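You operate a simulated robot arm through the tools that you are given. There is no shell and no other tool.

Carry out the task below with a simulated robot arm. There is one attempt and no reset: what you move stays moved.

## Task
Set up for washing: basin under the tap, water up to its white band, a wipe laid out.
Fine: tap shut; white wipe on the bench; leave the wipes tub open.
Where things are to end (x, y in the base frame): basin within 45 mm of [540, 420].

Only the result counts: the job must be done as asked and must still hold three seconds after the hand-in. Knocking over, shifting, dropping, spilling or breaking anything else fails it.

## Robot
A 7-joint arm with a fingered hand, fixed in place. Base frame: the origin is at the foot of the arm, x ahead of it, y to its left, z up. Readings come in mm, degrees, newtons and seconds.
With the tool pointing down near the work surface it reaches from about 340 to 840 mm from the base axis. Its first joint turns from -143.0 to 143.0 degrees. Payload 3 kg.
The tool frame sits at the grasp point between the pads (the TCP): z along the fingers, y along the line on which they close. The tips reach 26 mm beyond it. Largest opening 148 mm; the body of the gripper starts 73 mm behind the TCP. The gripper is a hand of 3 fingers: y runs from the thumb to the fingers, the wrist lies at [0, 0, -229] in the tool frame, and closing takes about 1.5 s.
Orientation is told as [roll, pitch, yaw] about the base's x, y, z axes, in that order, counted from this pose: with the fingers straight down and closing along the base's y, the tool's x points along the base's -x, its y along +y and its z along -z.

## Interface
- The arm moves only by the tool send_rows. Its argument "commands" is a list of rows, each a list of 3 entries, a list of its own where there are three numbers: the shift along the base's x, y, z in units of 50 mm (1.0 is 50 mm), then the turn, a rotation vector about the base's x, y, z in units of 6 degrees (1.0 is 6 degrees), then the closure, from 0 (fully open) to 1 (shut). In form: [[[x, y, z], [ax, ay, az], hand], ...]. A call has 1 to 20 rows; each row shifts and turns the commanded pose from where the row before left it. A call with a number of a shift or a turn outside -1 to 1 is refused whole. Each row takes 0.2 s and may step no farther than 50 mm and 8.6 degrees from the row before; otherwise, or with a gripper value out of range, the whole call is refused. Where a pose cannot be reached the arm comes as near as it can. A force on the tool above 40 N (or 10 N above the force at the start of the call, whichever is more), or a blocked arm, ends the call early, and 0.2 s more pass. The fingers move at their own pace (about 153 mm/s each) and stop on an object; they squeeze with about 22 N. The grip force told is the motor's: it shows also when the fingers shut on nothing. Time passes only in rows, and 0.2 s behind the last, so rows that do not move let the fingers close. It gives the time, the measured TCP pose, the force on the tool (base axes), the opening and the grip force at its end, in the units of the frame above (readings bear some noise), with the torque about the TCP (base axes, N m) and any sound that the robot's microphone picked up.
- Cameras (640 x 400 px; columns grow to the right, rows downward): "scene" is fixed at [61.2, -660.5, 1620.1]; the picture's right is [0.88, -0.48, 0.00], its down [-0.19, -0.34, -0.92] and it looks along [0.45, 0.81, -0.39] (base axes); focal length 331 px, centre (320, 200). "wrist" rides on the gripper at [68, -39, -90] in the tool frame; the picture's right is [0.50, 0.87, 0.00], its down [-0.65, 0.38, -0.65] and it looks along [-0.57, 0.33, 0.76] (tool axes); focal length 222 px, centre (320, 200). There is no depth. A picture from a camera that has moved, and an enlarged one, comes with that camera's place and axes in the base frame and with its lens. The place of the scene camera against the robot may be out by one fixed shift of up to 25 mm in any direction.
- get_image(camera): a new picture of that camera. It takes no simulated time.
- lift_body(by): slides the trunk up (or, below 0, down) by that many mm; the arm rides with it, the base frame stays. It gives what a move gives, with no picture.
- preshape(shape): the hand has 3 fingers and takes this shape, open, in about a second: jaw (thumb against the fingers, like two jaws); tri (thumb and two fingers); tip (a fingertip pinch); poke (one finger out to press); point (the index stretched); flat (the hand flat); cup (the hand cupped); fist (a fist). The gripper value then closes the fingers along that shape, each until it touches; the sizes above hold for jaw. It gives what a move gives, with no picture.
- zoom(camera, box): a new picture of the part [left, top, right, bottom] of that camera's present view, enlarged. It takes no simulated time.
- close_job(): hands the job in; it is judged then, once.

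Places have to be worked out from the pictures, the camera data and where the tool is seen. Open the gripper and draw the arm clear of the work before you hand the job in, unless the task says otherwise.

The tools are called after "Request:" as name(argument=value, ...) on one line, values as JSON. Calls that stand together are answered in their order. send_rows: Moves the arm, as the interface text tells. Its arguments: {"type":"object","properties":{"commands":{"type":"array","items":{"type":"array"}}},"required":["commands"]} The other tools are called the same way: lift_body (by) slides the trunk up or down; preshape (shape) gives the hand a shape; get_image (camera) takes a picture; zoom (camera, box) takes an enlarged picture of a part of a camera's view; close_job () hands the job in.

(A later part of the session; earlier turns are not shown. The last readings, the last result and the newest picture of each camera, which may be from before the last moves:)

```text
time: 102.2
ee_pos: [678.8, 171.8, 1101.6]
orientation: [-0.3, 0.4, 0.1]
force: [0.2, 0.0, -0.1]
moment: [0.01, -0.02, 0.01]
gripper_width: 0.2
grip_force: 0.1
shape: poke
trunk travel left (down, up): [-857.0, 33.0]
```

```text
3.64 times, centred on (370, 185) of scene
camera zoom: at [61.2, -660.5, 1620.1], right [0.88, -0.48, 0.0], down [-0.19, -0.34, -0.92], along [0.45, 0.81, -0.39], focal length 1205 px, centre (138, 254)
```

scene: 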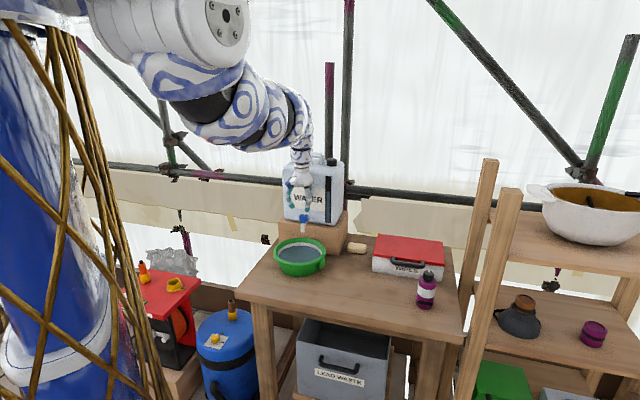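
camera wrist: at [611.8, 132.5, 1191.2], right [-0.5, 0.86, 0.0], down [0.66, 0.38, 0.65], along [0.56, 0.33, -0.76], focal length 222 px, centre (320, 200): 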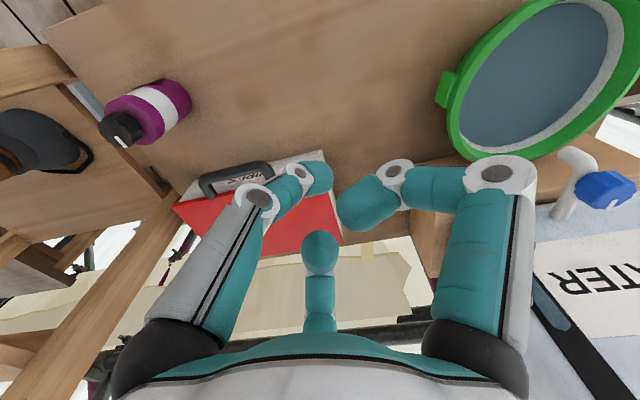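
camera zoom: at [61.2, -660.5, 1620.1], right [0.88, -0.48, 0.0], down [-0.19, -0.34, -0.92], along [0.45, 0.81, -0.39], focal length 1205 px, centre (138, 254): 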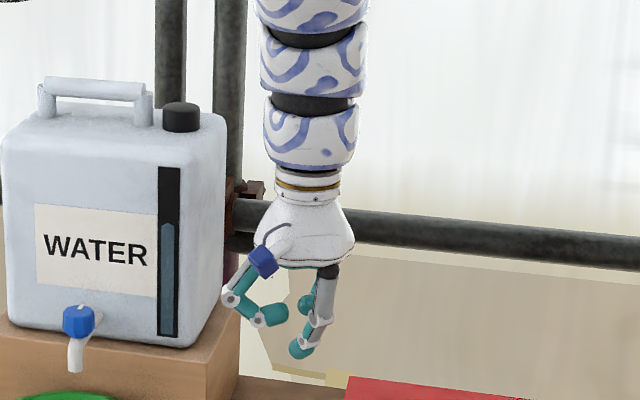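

Neither shape gives a slim hook. I look at "flat", "tip" and "tri" as well, still in free air.

Request:
preshape(shape="flat")

Request:
get_image(camera="wrist")

Request:
zoom(camera="scene", box=[310, 130, 430, 240])

Request:
preshape(shape="tip")

Request:
get_image(camera="wrist")

Request:
zoom(camera="scene", box=[310, 130, 430, 240])

Request:
preshape(shape="tri")

Request:
get_image(camera="wrist")

Request:
zoom(camera="scene", box=[310, 130, 430, 240])

```text
time: 103.1
ee_pos: [678.5, 171.1, 1101.4]
orientation: [-0.3, 0.3, 0.0]
force: [0.0, 0.2, -0.7]
moment: [-0.02, 0.02, 0.0]
gripper_width: 0.3
grip_force: 0.1
shape: flat
trunk travel left (down, up): [-857.0, 33.0]
```

```text
taken
camera wrist: at [611.9, 132.5, 1191.2], right [-0.5, 0.86, 0.0], down [0.66, 0.38, 0.65], along [0.56, 0.33, -0.76], focal length 222 px, centre (320, 200)
```

wrist: 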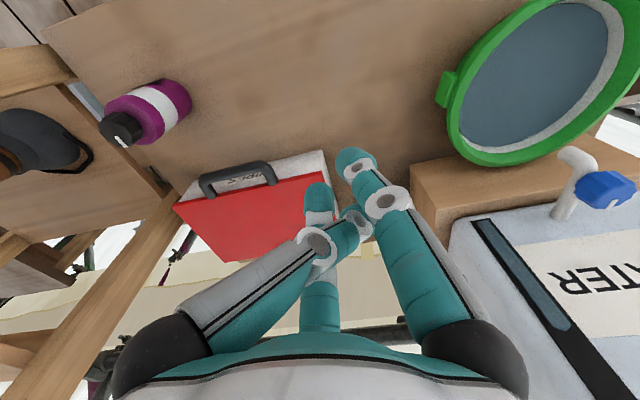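

```text
3.64 times, centred on (370, 185) of scene
camera zoom: at [61.2, -660.5, 1620.1], right [0.88, -0.48, 0.0], down [-0.19, -0.34, -0.92], along [0.45, 0.81, -0.39], focal length 1205 px, centre (138, 254)
```

zoom: 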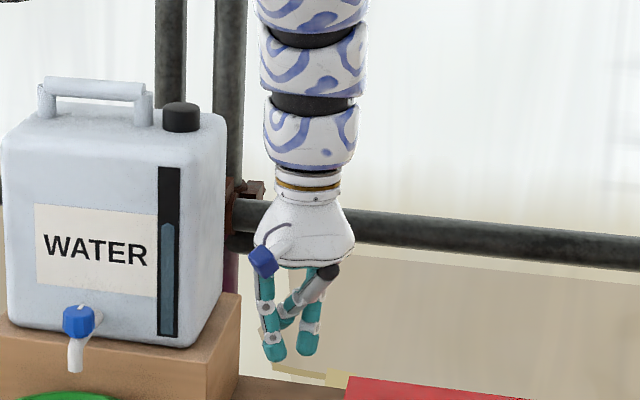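

```text
time: 104.0
ee_pos: [678.1, 172.4, 1101.6]
orientation: [-0.2, 0.3, 0.1]
force: [0.0, -0.4, -0.6]
moment: [-0.01, 0.03, -0.01]
gripper_width: 147.9
grip_force: 0.2
shape: tip
trunk travel left (down, up): [-857.0, 33.0]
```

```text
taken
camera wrist: at [611.9, 132.5, 1191.2], right [-0.5, 0.86, 0.0], down [0.66, 0.38, 0.65], along [0.56, 0.33, -0.76], focal length 222 px, centre (320, 200)
```

wrist: 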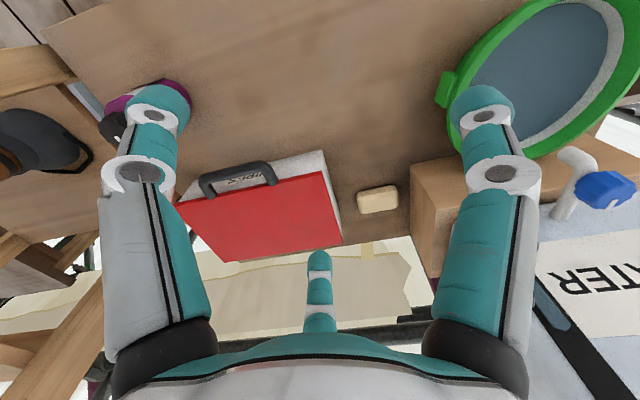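

```text
3.64 times, centred on (370, 185) of scene
camera zoom: at [61.2, -660.5, 1620.1], right [0.88, -0.48, 0.0], down [-0.19, -0.34, -0.92], along [0.45, 0.81, -0.39], focal length 1205 px, centre (138, 254)
```

zoom: 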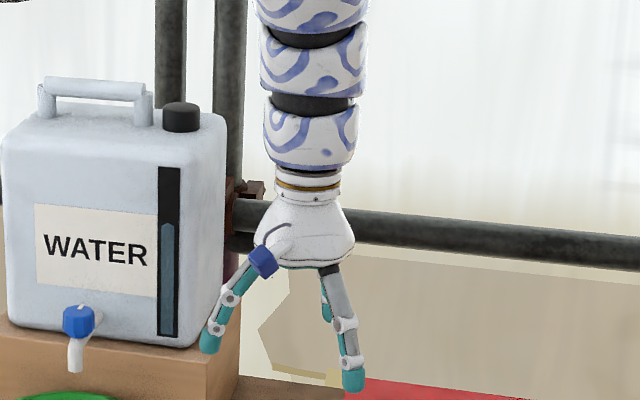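

```text
time: 104.9
ee_pos: [679.0, 171.6, 1101.5]
orientation: [-0.3, 0.2, 0.1]
force: [0.6, 0.0, -0.5]
moment: [0.05, -0.02, 0.03]
gripper_width: 148.1
grip_force: 0.0
shape: tri
trunk travel left (down, up): [-857.0, 33.0]
```

```text
taken
camera wrist: at [611.9, 132.5, 1191.2], right [-0.5, 0.86, 0.0], down [0.66, 0.38, 0.65], along [0.56, 0.33, -0.76], focal length 222 px, centre (320, 200)
```

wrist: 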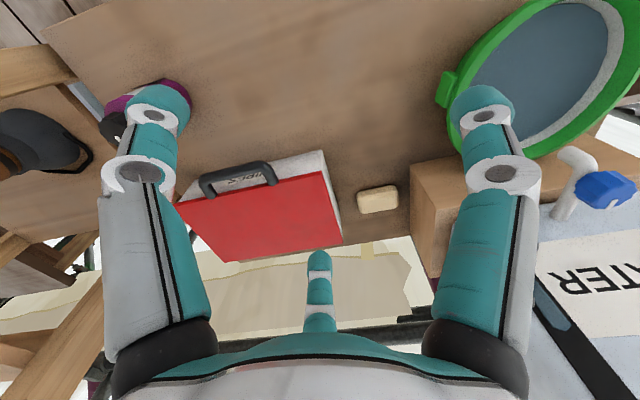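

```text
3.64 times, centred on (370, 185) of scene
camera zoom: at [61.2, -660.5, 1620.1], right [0.88, -0.48, 0.0], down [-0.19, -0.34, -0.92], along [0.45, 0.81, -0.39], focal length 1205 px, centre (138, 254)
```

zoom: 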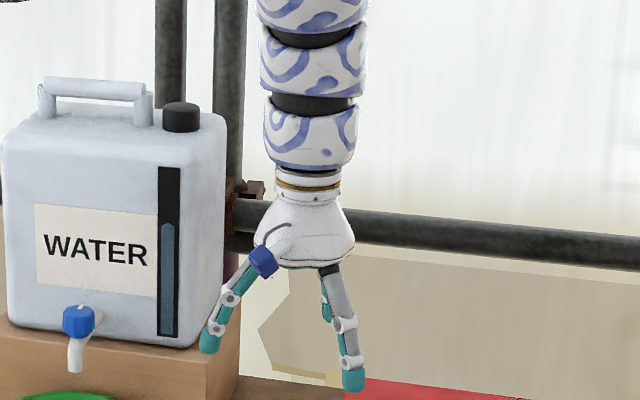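

The flat and closed-jaw shapes are compact enough; I'll use the closed jaw as a hook, pointing forward-down under the handle bar (bar about 22 mm in front of the lid at z≈902). I return to jaw shape, close it, and tilt the hand 55° forward while still high.

Request:
preshape(shape="jaw")

Request:
send_rows(commands=[[[0.164, -0.144, 0.098], [0.314, -0.862, 0], 1], [[0.164, -0.144, 0.098], [0.314, -0.862, 0], 1], [[0.164, -0.144, 0.098], [0.314, -0.862, 0], 1], [[0.164, -0.144, 0.098], [0.314, -0.862, 0], 1], [[0.164, -0.144, 0.098], [0.314, -0.862, 0], 1], [[0.164, -0.144, 0.098], [0.314, -0.862, 0], 1], [[0.164, -0.144, 0.098], [0.314, -0.862, 0], 1], [[0.164, -0.144, 0.098], [0.314, -0.862, 0], 1], [[0.164, -0.144, 0.098], [0.314, -0.862, 0], 1], [[0.164, -0.144, 0.098], [0.314, -0.862, 0], 1]])

Request:
get_image(camera="wrist")

Request:
get_image(camera="scene")

```text
time: 105.8
ee_pos: [677.7, 171.9, 1102.3]
orientation: [-0.1, 0.4, 0.1]
force: [0.4, -0.2, -0.2]
moment: [-0.02, -0.01, 0.01]
gripper_width: 148.2
grip_force: 0.0
shape: jaw
trunk travel left (down, up): [-857.0, 33.0]
```

```text
time: 108.0
ee_pos: [842.3, 217.2, 1134.7]
orientation: [17.7, -41.6, -7.1]
force: [0.5, -0.2, -0.2]
moment: [0.0, 0.0, -0.04]
gripper_width: 0.0
grip_force: 22.4
shape: jaw
out of reach, approached as far as the arm can: row 1, 2, 3, 4, 5, 6, 7, 8, 9, 10
trunk travel left (down, up): [-857.0, 33.0]
```

```text
taken
camera wrist: at [735.7, 165.0, 1146.8], right [-0.44, 0.89, -0.13], down [0.02, 0.16, 0.99], along [0.9, 0.43, -0.09], focal length 222 px, centre (320, 200)
```

wrist: 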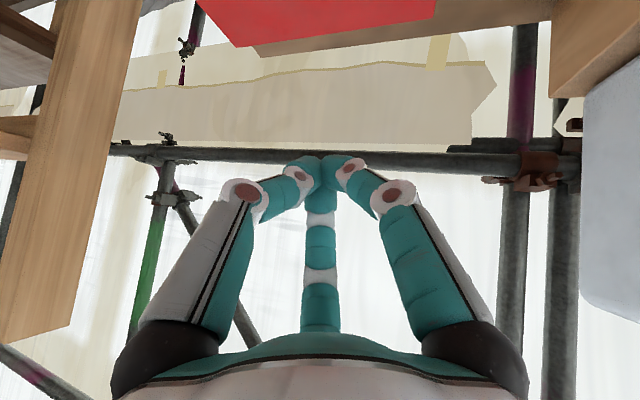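

```text
taken
```

scene: 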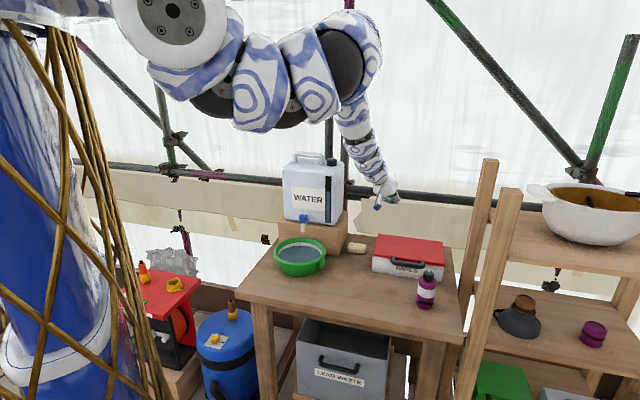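

The hand is tilted about 45° forward at (842, 217, 1135). I lower the trunk 100 mm (still about 100 mm above the lid) to gain freedom, and then pull back toward the front of the tub.

Request:
lift_body(by=-100)

Request:
send_rows(commands=[[[-0.4, -0.4, 0.5], [0, 0, 0], 1], [[-0.4, -0.4, 0.5], [0, 0, 0], 1], [[-0.4, -0.4, 0.4], [0, 0, 0], 1], [[-0.4, -0.4, 0.4], [0, 0, 0], 1]])

Request:
get_image(camera="scene")

```text
time: 109.3
ee_pos: [842.4, 216.3, 1037.5]
orientation: [17.7, -41.4, -7.0]
force: [0.1, 0.6, -0.3]
moment: [-0.01, 0.05, -0.01]
gripper_width: 0.0
grip_force: 22.1
shape: jaw
trunk travel left (down, up): [-757.0, 133.0]
```

```text
time: 110.3
ee_pos: [842.6, 217.6, 1036.3]
orientation: [17.7, -41.5, -7.0]
force: [0.1, -0.4, -0.3]
moment: [-0.04, 0.0, -0.01]
gripper_width: 0.1
grip_force: 22.2
shape: jaw
out of reach, approached as far as the arm can: row 1, 2, 3, 4
trunk travel left (down, up): [-757.0, 133.0]
```

```text
taken
```

scene: 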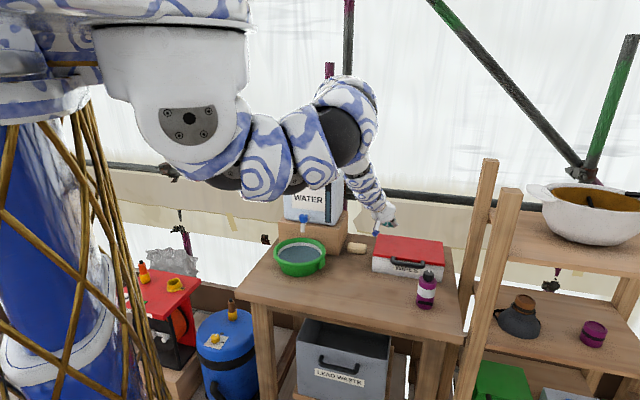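

Moving back up is out of reach here; near positions need the shoulder high and the hand low. I raise the trunk again and bring the hand back and down in front of the tub.

Request:
lift_body(by=110)

Request:
send_rows(commands=[[[-0.2, -0.3, -0.4], [0, 0, 0], 1], [[-0.27, -0.39, -0.6], [0, 0, 0], 1], [[-0.27, -0.39, -0.6], [0, 0, 0], 1], [[-0.27, -0.39, -0.6], [0, 0, 0], 1], [[-0.27, -0.39, -0.6], [0, 0, 0], 1], [[-0.27, -0.39, -0.6], [0, 0, 0], 1]])

Request:
get_image(camera="scene")

Request:
get_image(camera="wrist")

```text
time: 111.7
ee_pos: [841.5, 215.5, 1146.4]
orientation: [17.7, -41.4, -7.0]
force: [-0.5, 0.0, -0.7]
moment: [0.01, 0.02, -0.03]
gripper_width: 0.1
grip_force: 21.9
shape: jaw
trunk travel left (down, up): [-867.0, 23.0]
```

```text
time: 113.1
ee_pos: [776.2, 113.8, 972.0]
orientation: [17.7, -41.3, -7.0]
force: [0.0, -0.3, -0.7]
moment: [0.01, 0.02, 0.04]
gripper_width: 0.1
grip_force: 22.2
shape: jaw
out of reach, approached as far as the arm can: row 1, 2
trunk travel left (down, up): [-867.0, 23.0]
```

```text
taken
```

scene: 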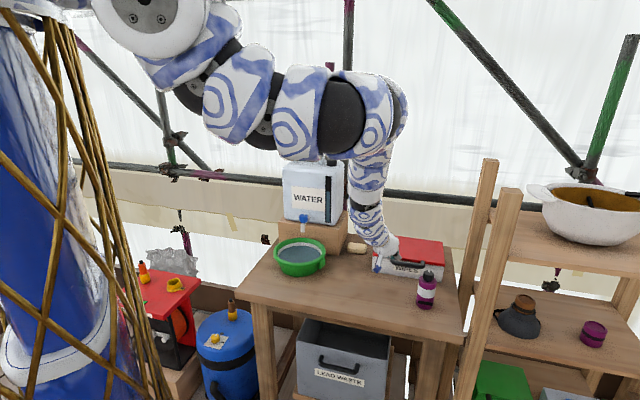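

```text
taken
camera wrist: at [669.0, 61.4, 981.1], right [-0.44, 0.89, -0.13], down [0.02, 0.16, 0.99], along [0.9, 0.44, -0.09], focal length 222 px, centre (320, 200)
```

wrist: 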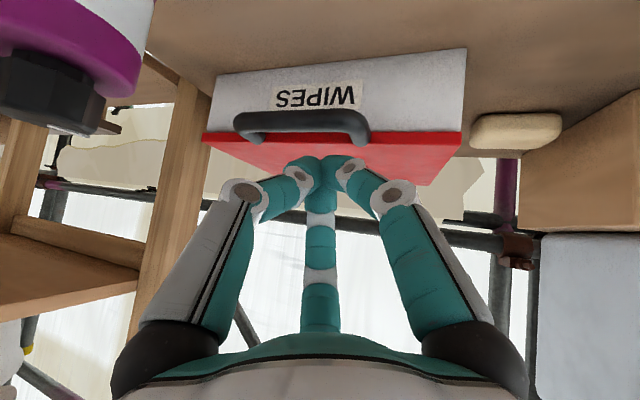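

The tilted wrist view looks straight at the tub front and handle. I zoom in to place the bar exactly.

Request:
zoom(camera="wrist", box=[190, 30, 480, 210])

Request:
zoom(camera="scene", box=[350, 210, 450, 300])

```text
2.21 times, centred on (335, 120) of wrist
camera zoom: at [669.0, 61.4, 981.1], right [-0.44, 0.89, -0.13], down [0.02, 0.16, 0.99], along [0.9, 0.44, -0.09], focal length 490 px, centre (287, 377)
```

zoom: 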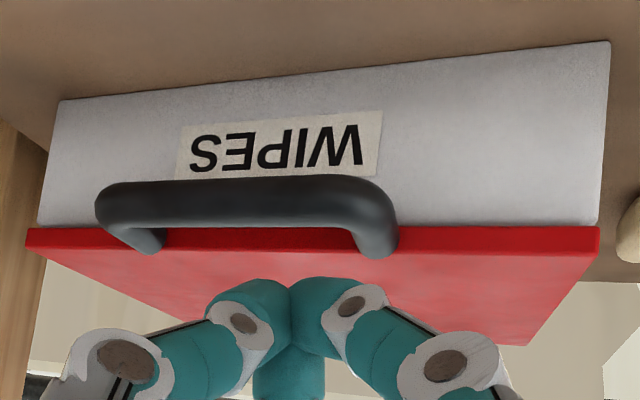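

```text
4.44 times, centred on (400, 255) of scene
camera zoom: at [61.2, -660.5, 1620.1], right [0.88, -0.48, 0.0], down [-0.19, -0.34, -0.92], along [0.45, 0.81, -0.39], focal length 1473 px, centre (-36, -44)
```

zoom: 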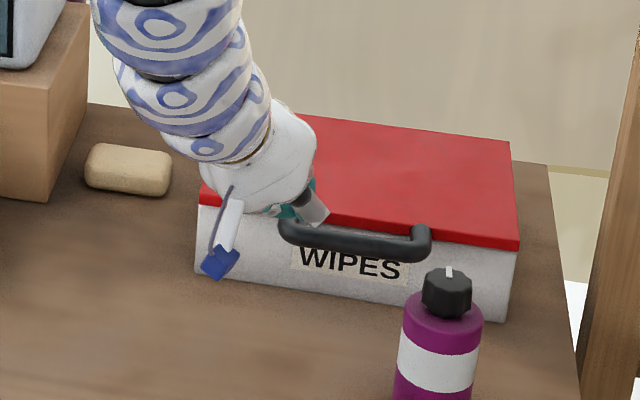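

The bar is about 17 mm thick and stands roughly 20 mm in front of the lid at z≈902, too close for a finger behind it from above, so I'll pinch it with one finger above and two below. I tilt 15° more, open to 0.5 and go to a stand-off 60 mm in front of the bar.

Request:
send_rows(commands=[[[-0.04, -0.09, -0.2], [0.266, -0.79, 0], 0.5], [[-0.04, -0.09, -0.3], [0.266, -0.79, 0], 0.5], [[-0.03, -0.09, -0.3], [0.266, -0.79, 0], 0.5], [[0, 0, 0], [0, 0, 0], 0.5]])

Request:
get_image(camera="wrist")

Request:
zoom(camera="scene", box=[340, 200, 460, 310])

```text
time: 114.1
ee_pos: [771.2, 101.3, 932.0]
orientation: [28.9, -54.6, -15.4]
force: [0.3, -0.2, -0.7]
moment: [-0.03, -0.02, 0.05]
gripper_width: 74.1
grip_force: 0.0
shape: jaw
trunk travel left (down, up): [-867.0, 23.0]
```

```text
taken
camera wrist: at [664.6, 49.7, 911.7], right [-0.41, 0.9, -0.16], down [-0.22, 0.08, 0.97], along [0.89, 0.43, 0.17], focal length 222 px, centre (320, 200)
```

wrist: 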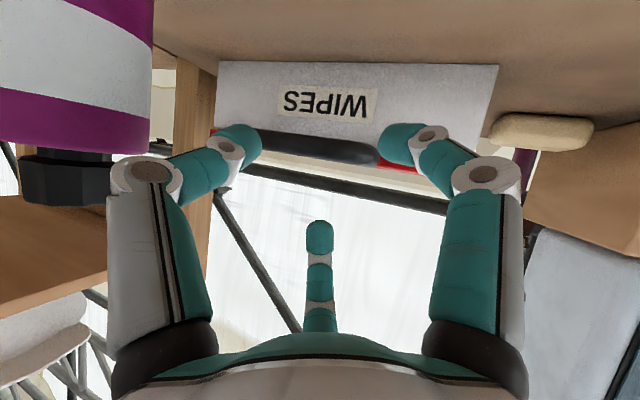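

```text
3.64 times, centred on (400, 255) of scene
camera zoom: at [61.2, -660.5, 1620.1], right [0.88, -0.48, 0.0], down [-0.19, -0.34, -0.92], along [0.45, 0.81, -0.39], focal length 1205 px, centre (29, 0)
```

zoom: 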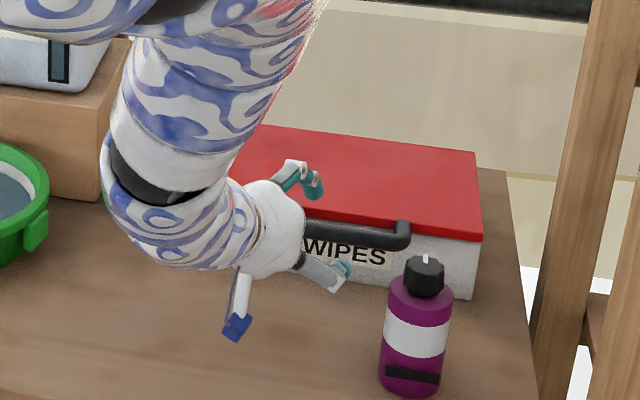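

The camera is now level with the handle and confirms the bar's centre at z≈902. I zoom in to check the finger alignment with it.

Request:
zoom(camera="wrist", box=[200, 50, 500, 240])

Request:
zoom(camera="scene", box=[380, 230, 450, 290])

```text
2.11 times, centred on (350, 145) of wrist
camera zoom: at [664.6, 49.7, 911.7], right [-0.41, 0.9, -0.16], down [-0.22, 0.08, 0.97], along [0.89, 0.43, 0.17], focal length 468 px, centre (257, 316)
```

zoom: 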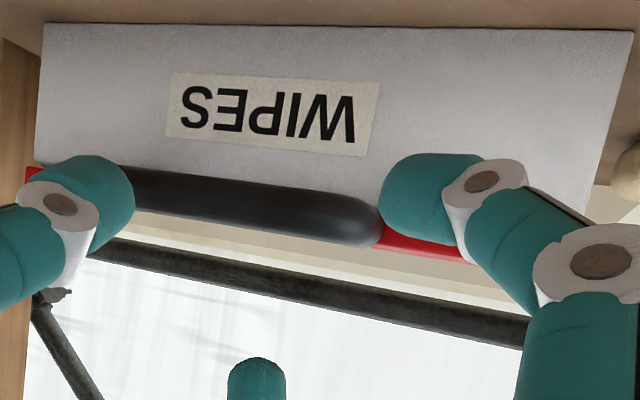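

```text
6.67 times, centred on (415, 260) of scene
camera zoom: at [61.2, -660.5, 1620.1], right [0.88, -0.48, 0.0], down [-0.19, -0.34, -0.92], along [0.45, 0.81, -0.39], focal length 2210 px, centre (-313, -200)
```

zoom: 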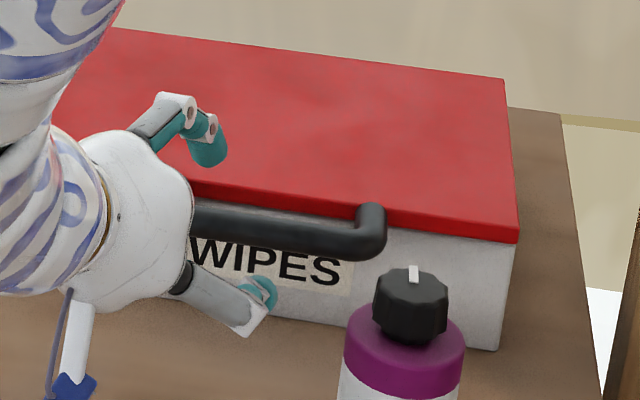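

Upper finger is over the lid, two fingers below the bar; the bar lies about 23 mm in front of the lid. I advance 57 mm along the finger direction so the bar ends up between the fingertips.

Request:
send_rows(commands=[[[0.233, 0.068, -0.154], [0, 0, 0], 0.5], [[0.233, 0.068, -0.154], [0, 0, 0], 0.5], [[0.233, 0.068, -0.154], [0, 0, 0], 0.5], [[0.17, 0.05, -0.11], [0, 0, 0], 0.5], [[0, 0, 0], [0, 0, 0], 0.5]])

Request:
zoom(camera="wrist", box=[160, 50, 480, 270])

Request:
zoom(camera="scene", box=[370, 220, 450, 290])

```text
time: 115.3
ee_pos: [813.4, 115.0, 902.3]
orientation: [28.9, -54.5, -15.3]
force: [-0.4, 0.3, 0.1]
moment: [0.0, 0.03, 0.01]
gripper_width: 73.7
grip_force: 0.0
shape: jaw
trunk travel left (down, up): [-867.0, 23.0]
```

```text
1.82 times, centred on (320, 160) of wrist
camera zoom: at [707.9, 63.0, 882.8], right [-0.41, 0.9, -0.16], down [-0.22, 0.08, 0.97], along [0.89, 0.43, 0.17], focal length 404 px, centre (320, 273)
```

zoom: 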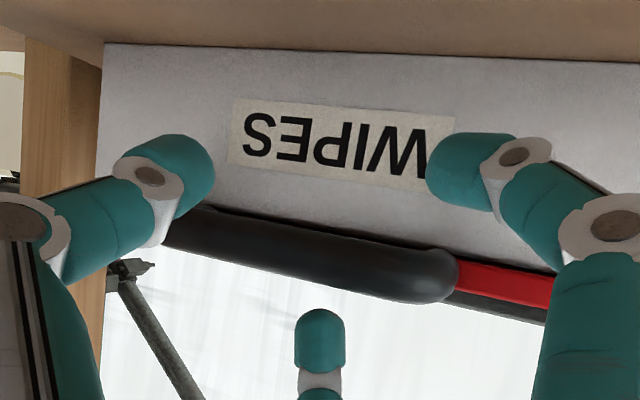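

```text
5.71 times, centred on (410, 255) of scene
camera zoom: at [61.2, -660.5, 1620.1], right [0.88, -0.48, 0.0], down [-0.19, -0.34, -0.92], along [0.45, 0.81, -0.39], focal length 1894 px, centre (-194, -114)
```

zoom: 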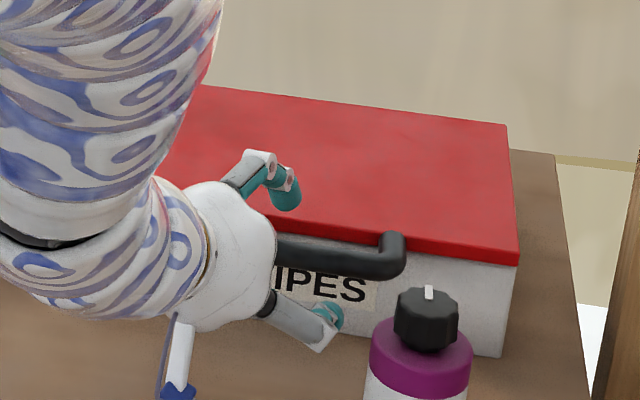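

The bar lies between the upper finger and the two lower ones. I close the hand on it.

Request:
send_rows(commands=[[[0, 0, 0], [0, 0, 0], 0.7], [[0, 0, 0], [0, 0, 0], 0.8], [[0, 0, 0], [0, 0, 0], 1], [[0, 0, 0], [0, 0, 0], 1], [[0, 0, 0], [0, 0, 0], 1], [[0, 0, 0], [0, 0, 0], 1]])

Request:
zoom(camera="wrist", box=[160, 50, 480, 270])

Request:
zoom(camera="scene", box=[370, 220, 450, 290])

```text
time: 116.7
ee_pos: [812.8, 114.7, 903.0]
orientation: [28.8, -54.6, -15.4]
force: [3.1, -0.9, 0.2]
moment: [0.0, -0.07, -0.02]
gripper_width: 8.0
grip_force: 21.8
shape: jaw
trunk travel left (down, up): [-867.0, 23.0]
```

```text
1.82 times, centred on (320, 160) of wrist
camera zoom: at [708.0, 62.7, 882.7], right [-0.41, 0.9, -0.16], down [-0.22, 0.08, 0.97], along [0.89, 0.43, 0.17], focal length 404 px, centre (320, 273)
```

zoom: 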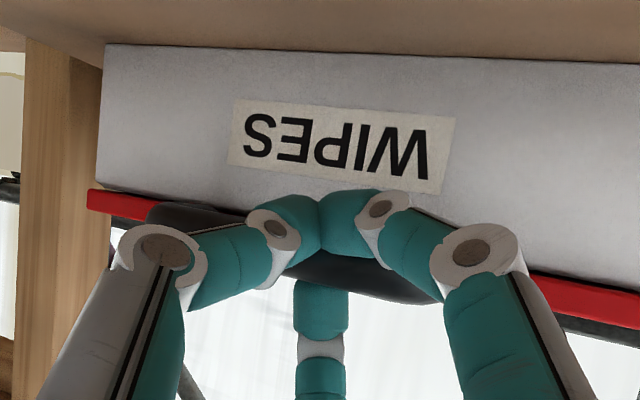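

```text
5.71 times, centred on (410, 255) of scene
camera zoom: at [61.2, -660.5, 1620.1], right [0.88, -0.48, 0.0], down [-0.19, -0.34, -0.92], along [0.45, 0.81, -0.39], focal length 1894 px, centre (-194, -114)
```

zoom: 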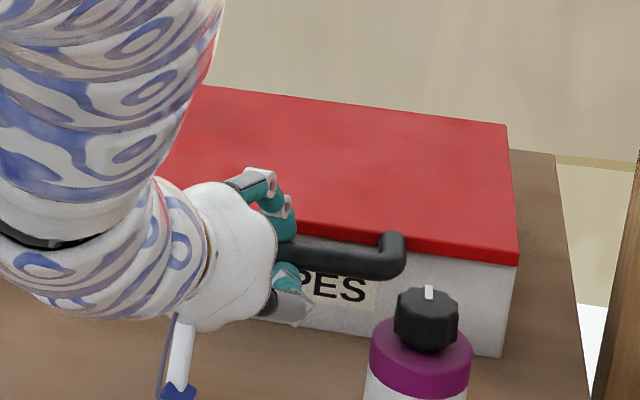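

The bar is gripped at 22 N. I lift along the lid's arc (hinge at the back edge), first to about 24° of opening.

Request:
send_rows(commands=[[[0.007, 0.007, 0.2], [0, 0, 0], 1], [[0.007, 0.007, 0.2], [0, 0, 0], 1], [[0.022, 0.022, 0.2], [0, 0, 0], 1], [[0.022, 0.022, 0.2], [0, 0, 0], 1], [[0.036, 0.037, 0.19], [0, 0, 0], 1], [[0.036, 0.037, 0.19], [0, 0, 0], 1], [[0.05, 0.052, 0.19], [0, 0, 0], 1], [[0.05, 0.052, 0.19], [0, 0, 0], 1]])

Request:
zoom(camera="scene", box=[350, 190, 470, 300])

Request:
get_image(camera="wrist")

```text
time: 118.5
ee_pos: [825.4, 127.4, 982.0]
orientation: [28.8, -54.6, -15.4]
force: [-2.7, -3.2, -0.6]
moment: [-0.09, 0.09, -0.06]
gripper_width: 7.5
grip_force: 22.1
shape: jaw
trunk travel left (down, up): [-867.0, 23.0]
```

```text
3.64 times, centred on (410, 245) of scene
camera zoom: at [61.2, -660.5, 1620.1], right [0.88, -0.48, 0.0], down [-0.19, -0.34, -0.92], along [0.45, 0.81, -0.39], focal length 1205 px, centre (-7, 36)
```

zoom: 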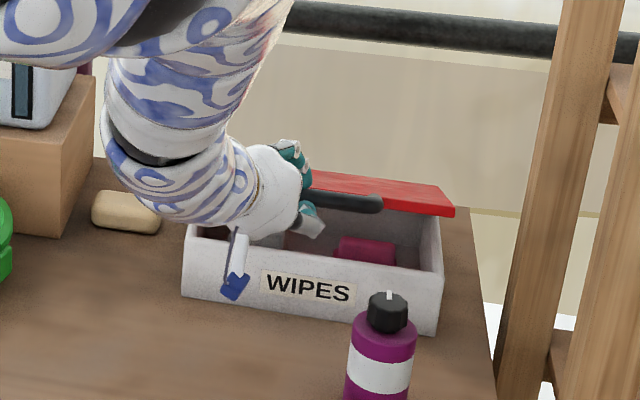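

```text
taken
camera wrist: at [719.6, 74.2, 962.3], right [-0.41, 0.9, -0.16], down [-0.22, 0.08, 0.97], along [0.89, 0.43, 0.17], focal length 222 px, centre (320, 200)
```

wrist: 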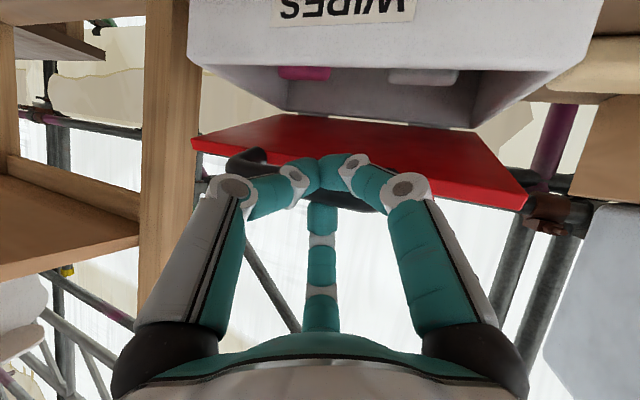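

The lid opens well, and inside I can see a magenta item and a white one. I continue along the arc to about 54°.

Request:
send_rows(commands=[[[0.063, 0.065, 0.178], [0, 0, 0], 1], [[0.063, 0.065, 0.178], [0, 0, 0], 1], [[0.076, 0.078, 0.168], [0, 0, 0], 1], [[0.076, 0.078, 0.168], [0, 0, 0], 1], [[0.088, 0.09, 0.155], [0, 0, 0], 1], [[0.088, 0.09, 0.155], [0, 0, 0], 1], [[0.098, 0.1, 0.141], [0, 0, 0], 1], [[0.098, 0.1, 0.141], [0, 0, 0], 1], [[0.108, 0.111, 0.126], [0, 0, 0], 1], [[0.108, 0.111, 0.126], [0, 0, 0], 1]])

Request:
zoom(camera="scene", box=[350, 170, 490, 300])

Request:
get_image(camera="wrist")

```text
time: 120.7
ee_pos: [868.3, 169.8, 1061.0]
orientation: [28.9, -54.6, -15.5]
force: [-6.0, -11.8, 11.0]
moment: [-0.12, 0.01, -0.14]
gripper_width: 8.2
grip_force: 21.6
shape: jaw
trunk travel left (down, up): [-867.0, 23.0]
```

```text
3.08 times, centred on (420, 235) of scene
camera zoom: at [61.2, -660.5, 1620.1], right [0.88, -0.48, 0.0], down [-0.19, -0.34, -0.92], along [0.45, 0.81, -0.39], focal length 1020 px, centre (12, 92)
```

zoom: 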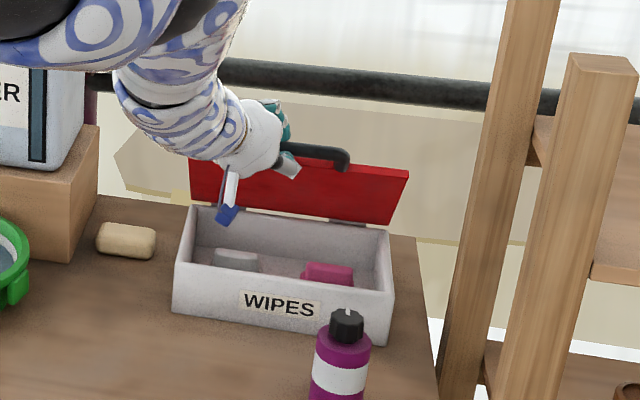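

```text
taken
camera wrist: at [761.8, 118.0, 1040.5], right [-0.41, 0.9, -0.17], down [-0.22, 0.08, 0.97], along [0.89, 0.43, 0.17], focal length 222 px, centre (320, 200)
```

wrist: 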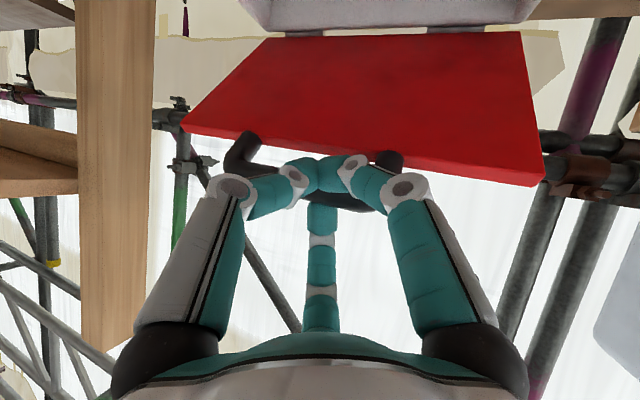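

The lid is at about 52°, following a slightly larger arc (radius about 200 mm). I continue to about 80°.

Request:
send_rows(commands=[[[0.15, 0.154, 0.17], [0, 0, 0], 1], [[0.158, 0.162, 0.152], [0, 0, 0], 1], [[0.22, 0.226, 0.147], [0, 0, 0], 1], [[0.22, 0.226, 0.147], [0, 0, 0], 1], [[0.236, 0.242, 0.09], [0, 0, 0], 1], [[0.236, 0.242, 0.09], [0, 0, 0], 1]])

Request:
zoom(camera="scene", box=[350, 170, 490, 300])

Request:
get_image(camera="wrist")

```text
time: 122.1
ee_pos: [928.5, 234.6, 1099.1]
orientation: [28.9, -54.4, -15.4]
force: [2.7, -5.1, 6.3]
moment: [-0.04, -0.01, -0.07]
gripper_width: 8.3
grip_force: 22.1
shape: jaw
trunk travel left (down, up): [-867.0, 23.0]
```

```text
3.08 times, centred on (420, 235) of scene
camera zoom: at [61.2, -660.5, 1620.1], right [0.88, -0.48, 0.0], down [-0.19, -0.34, -0.92], along [0.45, 0.81, -0.39], focal length 1020 px, centre (12, 92)
```

zoom: 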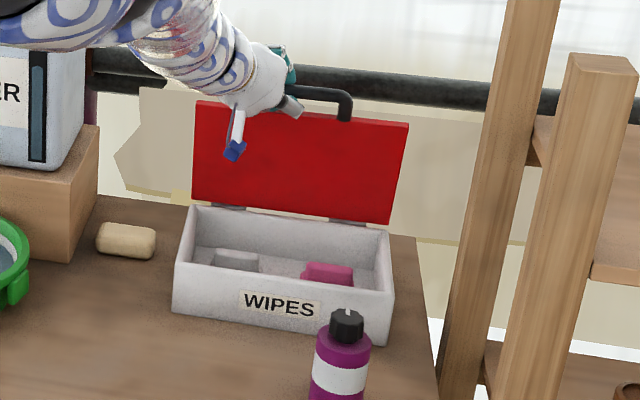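

```text
taken
camera wrist: at [823.5, 182.4, 1078.4], right [-0.41, 0.9, -0.16], down [-0.22, 0.08, 0.97], along [0.89, 0.43, 0.17], focal length 222 px, centre (320, 200)
```

wrist: 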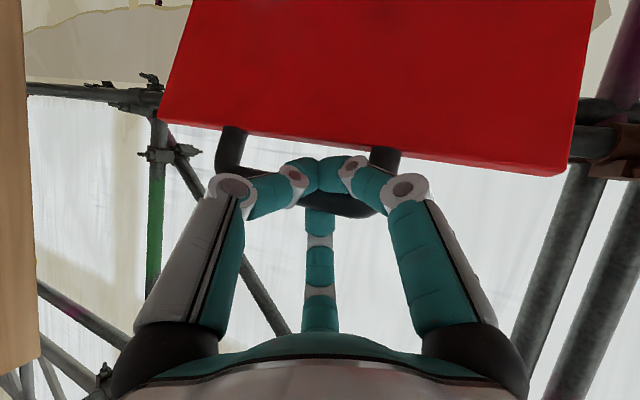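

The lid is at about 80°. I bring it over to about 98° so it should stay open.

Request:
send_rows(commands=[[[0.242, 0.249, 0.05], [0, 0, 0], 1], [[0.243, 0.25, 0.015], [0, 0, 0], 1], [[0.242, 0.249, -0.015], [0, 0, 0], 1], [[0.15, 0.154, -0.03], [0, 0, 0], 1]])

Request:
zoom(camera="scene", box=[350, 170, 490, 300])

Request:
get_image(camera="wrist")

```text
time: 123.1
ee_pos: [975.1, 278.6, 1102.3]
orientation: [28.9, -54.6, -15.5]
force: [-0.5, 0.3, 4.6]
moment: [0.01, -0.02, 0.01]
gripper_width: 7.8
grip_force: 21.6
shape: jaw
trunk travel left (down, up): [-867.0, 23.0]
```

```text
3.08 times, centred on (420, 235) of scene
camera zoom: at [61.2, -660.5, 1620.1], right [0.88, -0.48, 0.0], down [-0.19, -0.34, -0.92], along [0.45, 0.81, -0.39], focal length 1020 px, centre (12, 92)
```

zoom: 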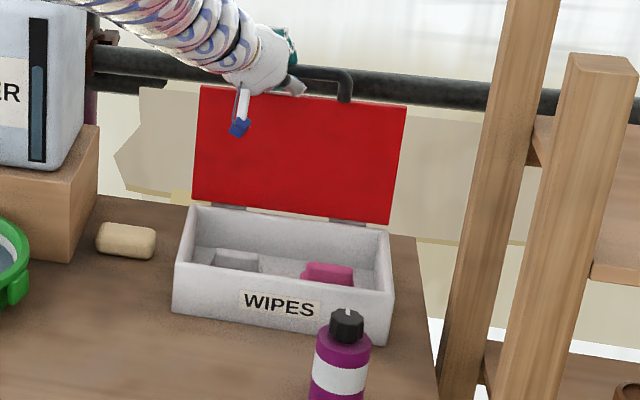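

```text
taken
camera wrist: at [868.9, 226.6, 1080.7], right [-0.41, 0.9, -0.16], down [-0.22, 0.08, 0.97], along [0.89, 0.43, 0.17], focal length 222 px, centre (320, 200)
```

wrist: 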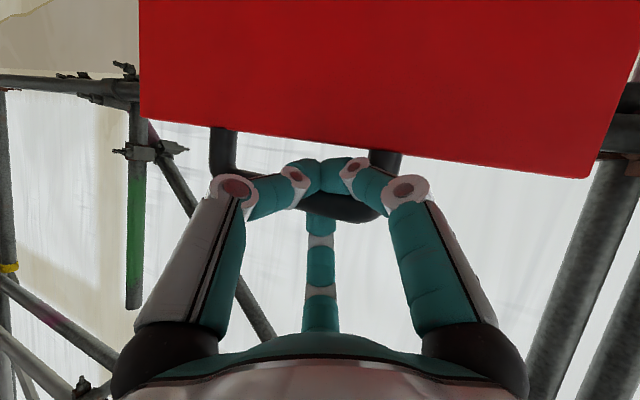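

The lid stands at about 99°. I open the fingers in place and watch whether the lid stays.

Request:
send_rows(commands=[[[0, 0, 0], [0, 0, 0], 0.8], [[0, 0, 0], [0, 0, 0], 0.65], [[0, 0, 0], [0, 0, 0], 0.5], [[0, 0, 0], [0, 0, 0], 0.45]])

Request:
zoom(camera="scene", box=[350, 170, 490, 300])

Request:
get_image(camera="wrist")

```text
time: 124.1
ee_pos: [975.6, 277.0, 1103.1]
orientation: [28.9, -54.7, -15.5]
force: [3.4, -1.3, 14.8]
moment: [0.45, 0.22, -0.02]
gripper_width: 74.9
grip_force: 0.0
shape: jaw
trunk travel left (down, up): [-867.0, 23.0]
```

```text
3.08 times, centred on (420, 235) of scene
camera zoom: at [61.2, -660.5, 1620.1], right [0.88, -0.48, 0.0], down [-0.19, -0.34, -0.92], along [0.45, 0.81, -0.39], focal length 1020 px, centre (12, 92)
```

zoom: 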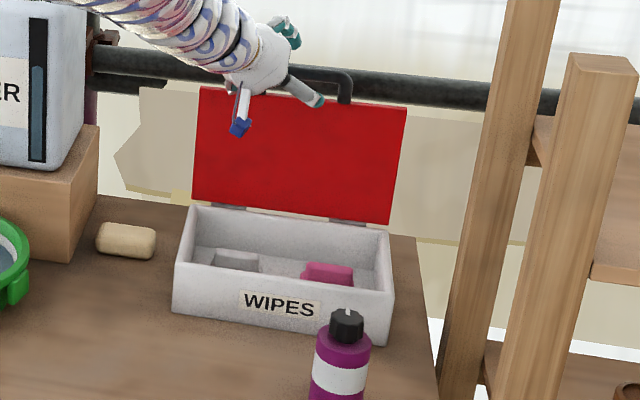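

```text
taken
camera wrist: at [868.7, 225.4, 1081.7], right [-0.41, 0.9, -0.16], down [-0.22, 0.08, 0.97], along [0.89, 0.43, 0.17], focal length 222 px, centre (320, 200)
```

wrist: 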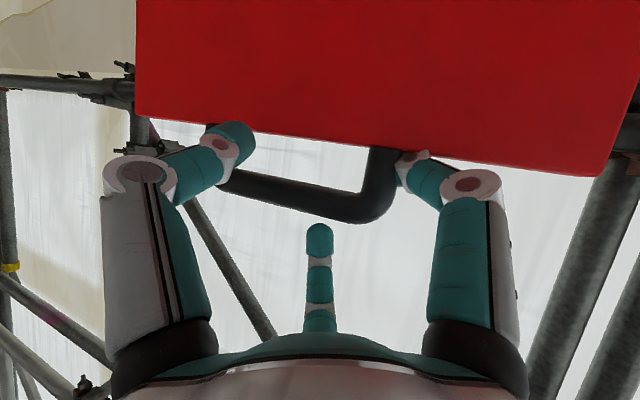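

One finger is hooked slightly over the lid's edge, so I withdraw straight back along the fingers' own direction (back and up).

Request:
send_rows(commands=[[[-0.1, -0.034, 0.12], [0, 0, 0], 0.45], [[-0.2, -0.07, 0.13], [0, 0, 0], 0.45], [[-0.33, -0.11, 0.2], [0, 0, 0], 0.45], [[-0.4, -0.14, 0.25], [0, 0, 0], 0.45], [[-0.4, -0.14, 0.25], [0, 0, 0], 0.45]])

Request:
zoom(camera="scene", box=[350, 170, 490, 300])

Request:
get_image(camera="wrist")

```text
time: 125.3
ee_pos: [902.5, 253.2, 1147.7]
orientation: [28.8, -54.6, -15.2]
force: [0.1, -0.2, 0.9]
moment: [0.0, -0.03, 0.03]
gripper_width: 81.3
grip_force: 0.1
shape: jaw
trunk travel left (down, up): [-867.0, 23.0]
```

```text
3.08 times, centred on (420, 235) of scene
camera zoom: at [61.2, -660.5, 1620.1], right [0.88, -0.48, 0.0], down [-0.19, -0.34, -0.92], along [0.45, 0.81, -0.39], focal length 1020 px, centre (12, 92)
```

zoom: 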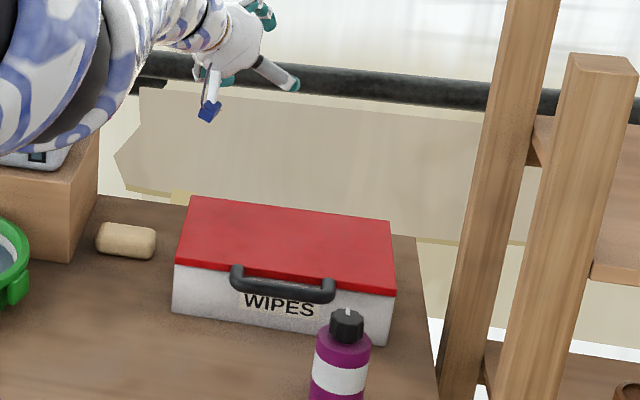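

```text
taken
camera wrist: at [796.4, 201.3, 1128.2], right [-0.41, 0.9, -0.17], down [-0.22, 0.08, 0.97], along [0.89, 0.43, 0.17], focal length 222 px, centre (320, 200)
```

wrist: 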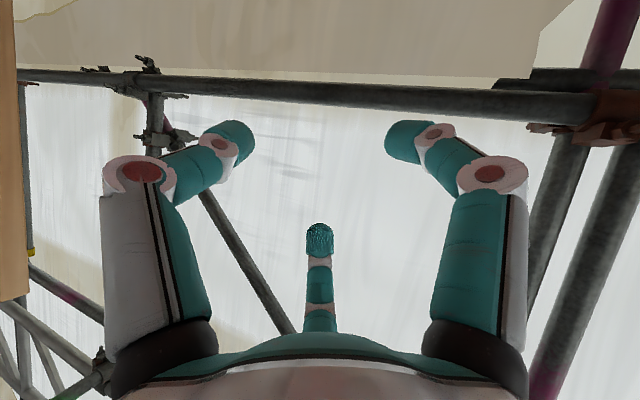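

Withdrawing sideways dragged the lid and it fell shut again; nothing else seems disturbed. I'll repeat it with a cleaner release, so I go back to the stand-off in front of the handle.

Request:
send_rows(commands=[[[-0.374, -0.434, -0.6], [0, 0, 0], 0.5], [[-0.374, -0.434, -0.617], [0, 0, 0], 0.5], [[-0.374, -0.434, -0.617], [0, 0, 0], 0.5], [[-0.374, -0.434, -0.617], [0, 0, 0], 0.5], [[-0.374, -0.434, -0.617], [0, 0, 0], 0.5], [[-0.374, -0.434, -0.617], [0, 0, 0], 0.5], [[-0.374, -0.434, -0.617], [0, 0, 0], 0.5], [[0, 0, 0], [0, 0, 0], 0.5]])

Request:
get_image(camera="wrist")

Request:
zoom(camera="scene", box=[350, 200, 470, 310])

```text
time: 126.8
ee_pos: [829.0, 32.0, 972.9]
orientation: [27.3, -56.3, -21.4]
force: [6.0, 3.3, 24.0]
moment: [-1.02, -0.22, 0.23]
gripper_width: 67.7
grip_force: 0.0
shape: jaw
trunk travel left (down, up): [-867.0, 23.0]
stopped in row 7: the force on the tool passed its limit at 55 N (the readings are from after the stop); the commanded pose is now the measured one
```

```text
taken
camera wrist: at [718.6, -6.6, 950.4], right [-0.29, 0.94, -0.2], down [-0.23, 0.13, 0.96], along [0.93, 0.32, 0.18], focal length 222 px, centre (320, 200)
```

wrist: 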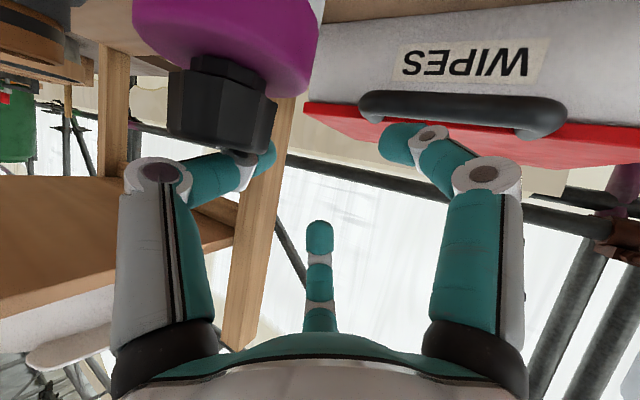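

```text
3.64 times, centred on (410, 255) of scene
camera zoom: at [61.2, -660.5, 1620.1], right [0.88, -0.48, 0.0], down [-0.19, -0.34, -0.92], along [0.45, 0.81, -0.39], focal length 1205 px, centre (-7, 0)
```

zoom: 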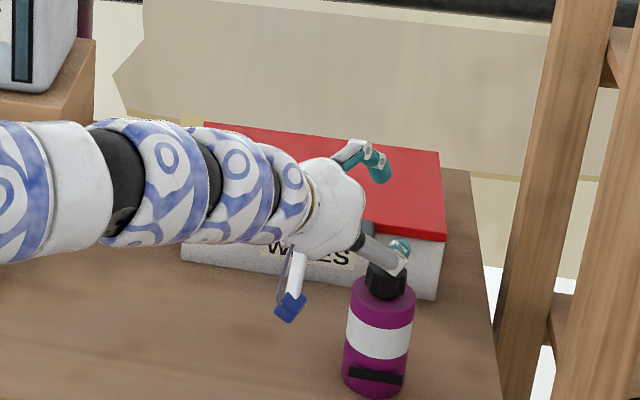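

The arm strayed from the commanded line and the thumb came down on the bottle's cap; the bottle is still standing. I lift straight up immediately.

Request:
send_rows(commands=[[[0, 0, 0.1], [0, 0, 0], 0.5], [[0, 0, 0.2], [0, 0, 0], 0.5], [[0, 0, 0.4], [0, 0, 0], 0.5], [[0, 0, 0.4], [0, 0, 0], 0.5]])

Request:
get_image(camera="wrist")

Request:
zoom(camera="scene", box=[350, 200, 470, 310])

```text
time: 127.8
ee_pos: [827.8, 31.8, 1021.1]
orientation: [27.0, -55.8, -21.0]
force: [-0.8, -0.4, -0.2]
moment: [-0.01, 0.02, -0.03]
gripper_width: 73.9
grip_force: 0.0
shape: jaw
trunk travel left (down, up): [-867.0, 23.0]
```

```text
taken
camera wrist: at [716.7, -6.5, 1000.6], right [-0.29, 0.94, -0.19], down [-0.22, 0.13, 0.97], along [0.93, 0.32, 0.17], focal length 222 px, centre (320, 200)
```

wrist: 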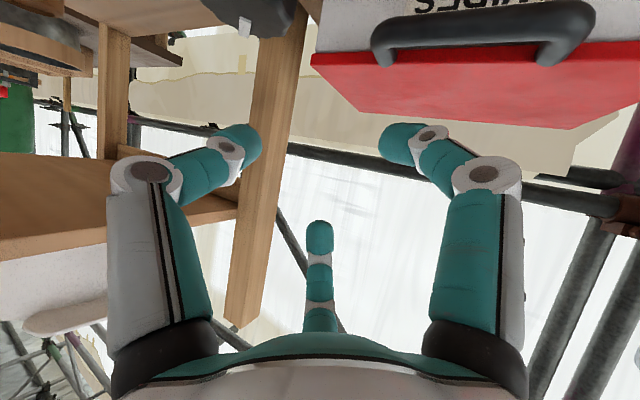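

```text
3.64 times, centred on (410, 255) of scene
camera zoom: at [61.2, -660.5, 1620.1], right [0.88, -0.48, 0.0], down [-0.19, -0.34, -0.92], along [0.45, 0.81, -0.39], focal length 1205 px, centre (-7, 0)
```

zoom: 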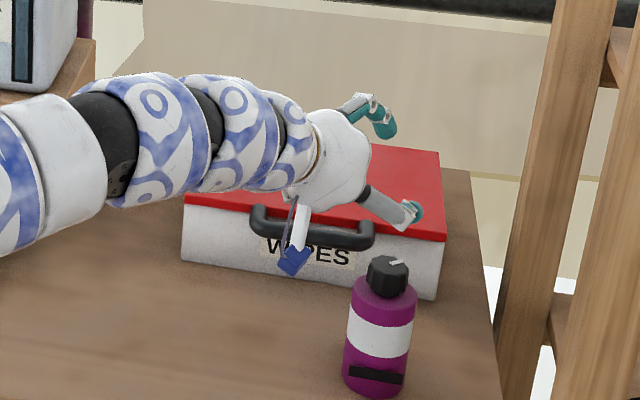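

The bottle is upright. I compare it with the very first view using the same zoom, to see whether it moved.

Request:
zoom(camera="scene", box=[360, 220, 460, 310])

Request:
zoom(camera="scene", box=[240, 180, 460, 320])

```text
4.44 times, centred on (410, 265) of scene
camera zoom: at [61.2, -660.5, 1620.1], right [0.88, -0.48, 0.0], down [-0.19, -0.34, -0.92], along [0.45, 0.81, -0.39], focal length 1473 px, centre (-80, -89)
```

zoom: 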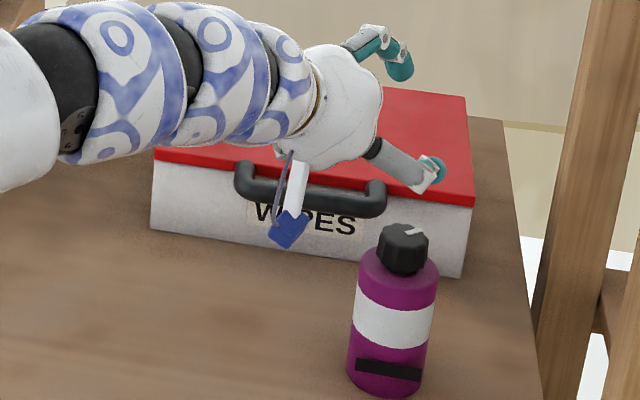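

```text
2.86 times, centred on (350, 250) of scene
camera zoom: at [61.2, -660.5, 1620.1], right [0.88, -0.48, 0.0], down [-0.19, -0.34, -0.92], along [0.45, 0.81, -0.39], focal length 947 px, centre (234, 57)
```

zoom: 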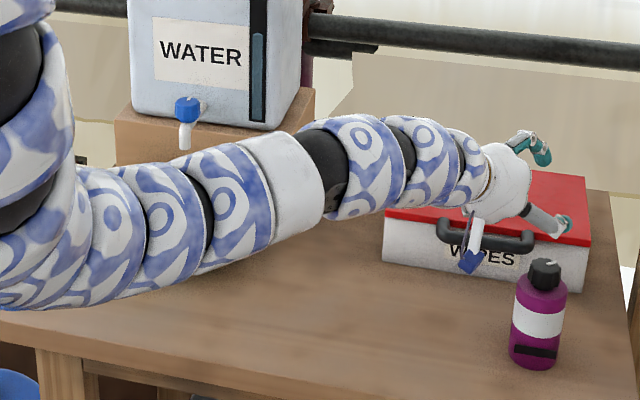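

The bottle has not shifted, only its cap was turned a little. The arm has taken a lower posture, so I look at the whole scene before moving again.

Request:
get_image(camera="scene")

```text
taken
```

scene: 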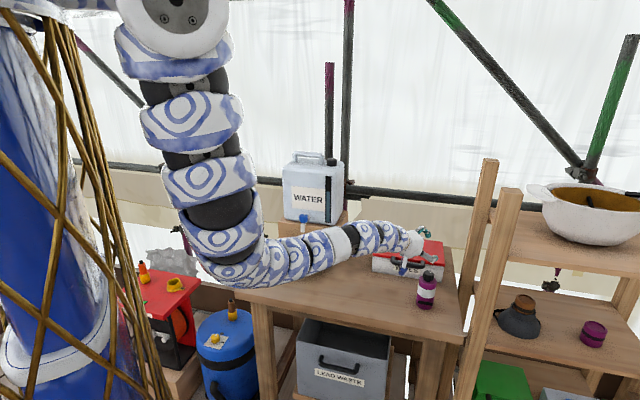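

The arm now hangs with its elbow low in front of the bench, clear of the basin and the other items. I move the hand sideways away from the bottle, in +y and slightly up.

Request:
send_rows(commands=[[[0, 0.3, 0.2], [0, 0, 0], 0.5], [[-0.1, 0.4, 0], [0, 0, 0], 0.5], [[-0.3, 0.4, 0], [0, 0, 0], 0.5], [[-0.4, 0.3, 0], [0, 0, 0], 0.5]])

Request:
get_image(camera="scene")

Request:
get_image(camera="wrist")

```text
time: 128.8
ee_pos: [787.0, 101.3, 1032.5]
orientation: [27.1, -55.9, -21.2]
force: [0.2, 0.5, -0.5]
moment: [0.01, 0.02, 0.01]
gripper_width: 73.8
grip_force: 0.0
shape: jaw
trunk travel left (down, up): [-867.0, 23.0]
```

```text
taken
```

scene: 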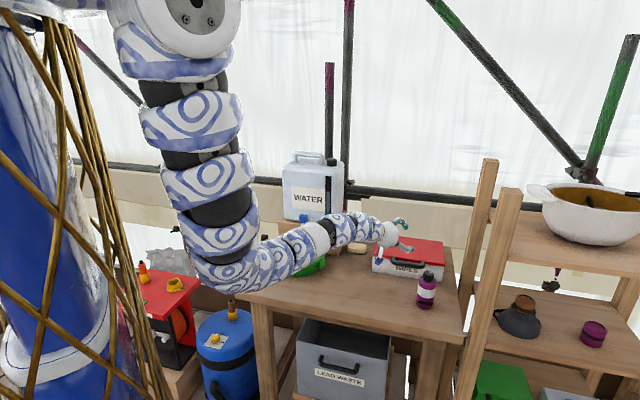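

```text
taken
camera wrist: at [676.2, 63.0, 1010.8], right [-0.29, 0.94, -0.19], down [-0.23, 0.13, 0.97], along [0.93, 0.32, 0.17], focal length 222 px, centre (320, 200)
```

wrist: 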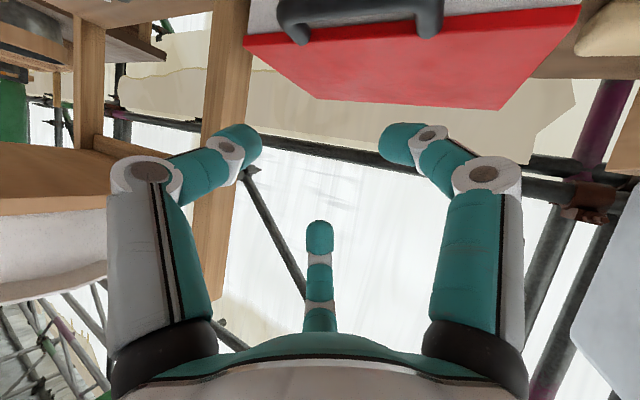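

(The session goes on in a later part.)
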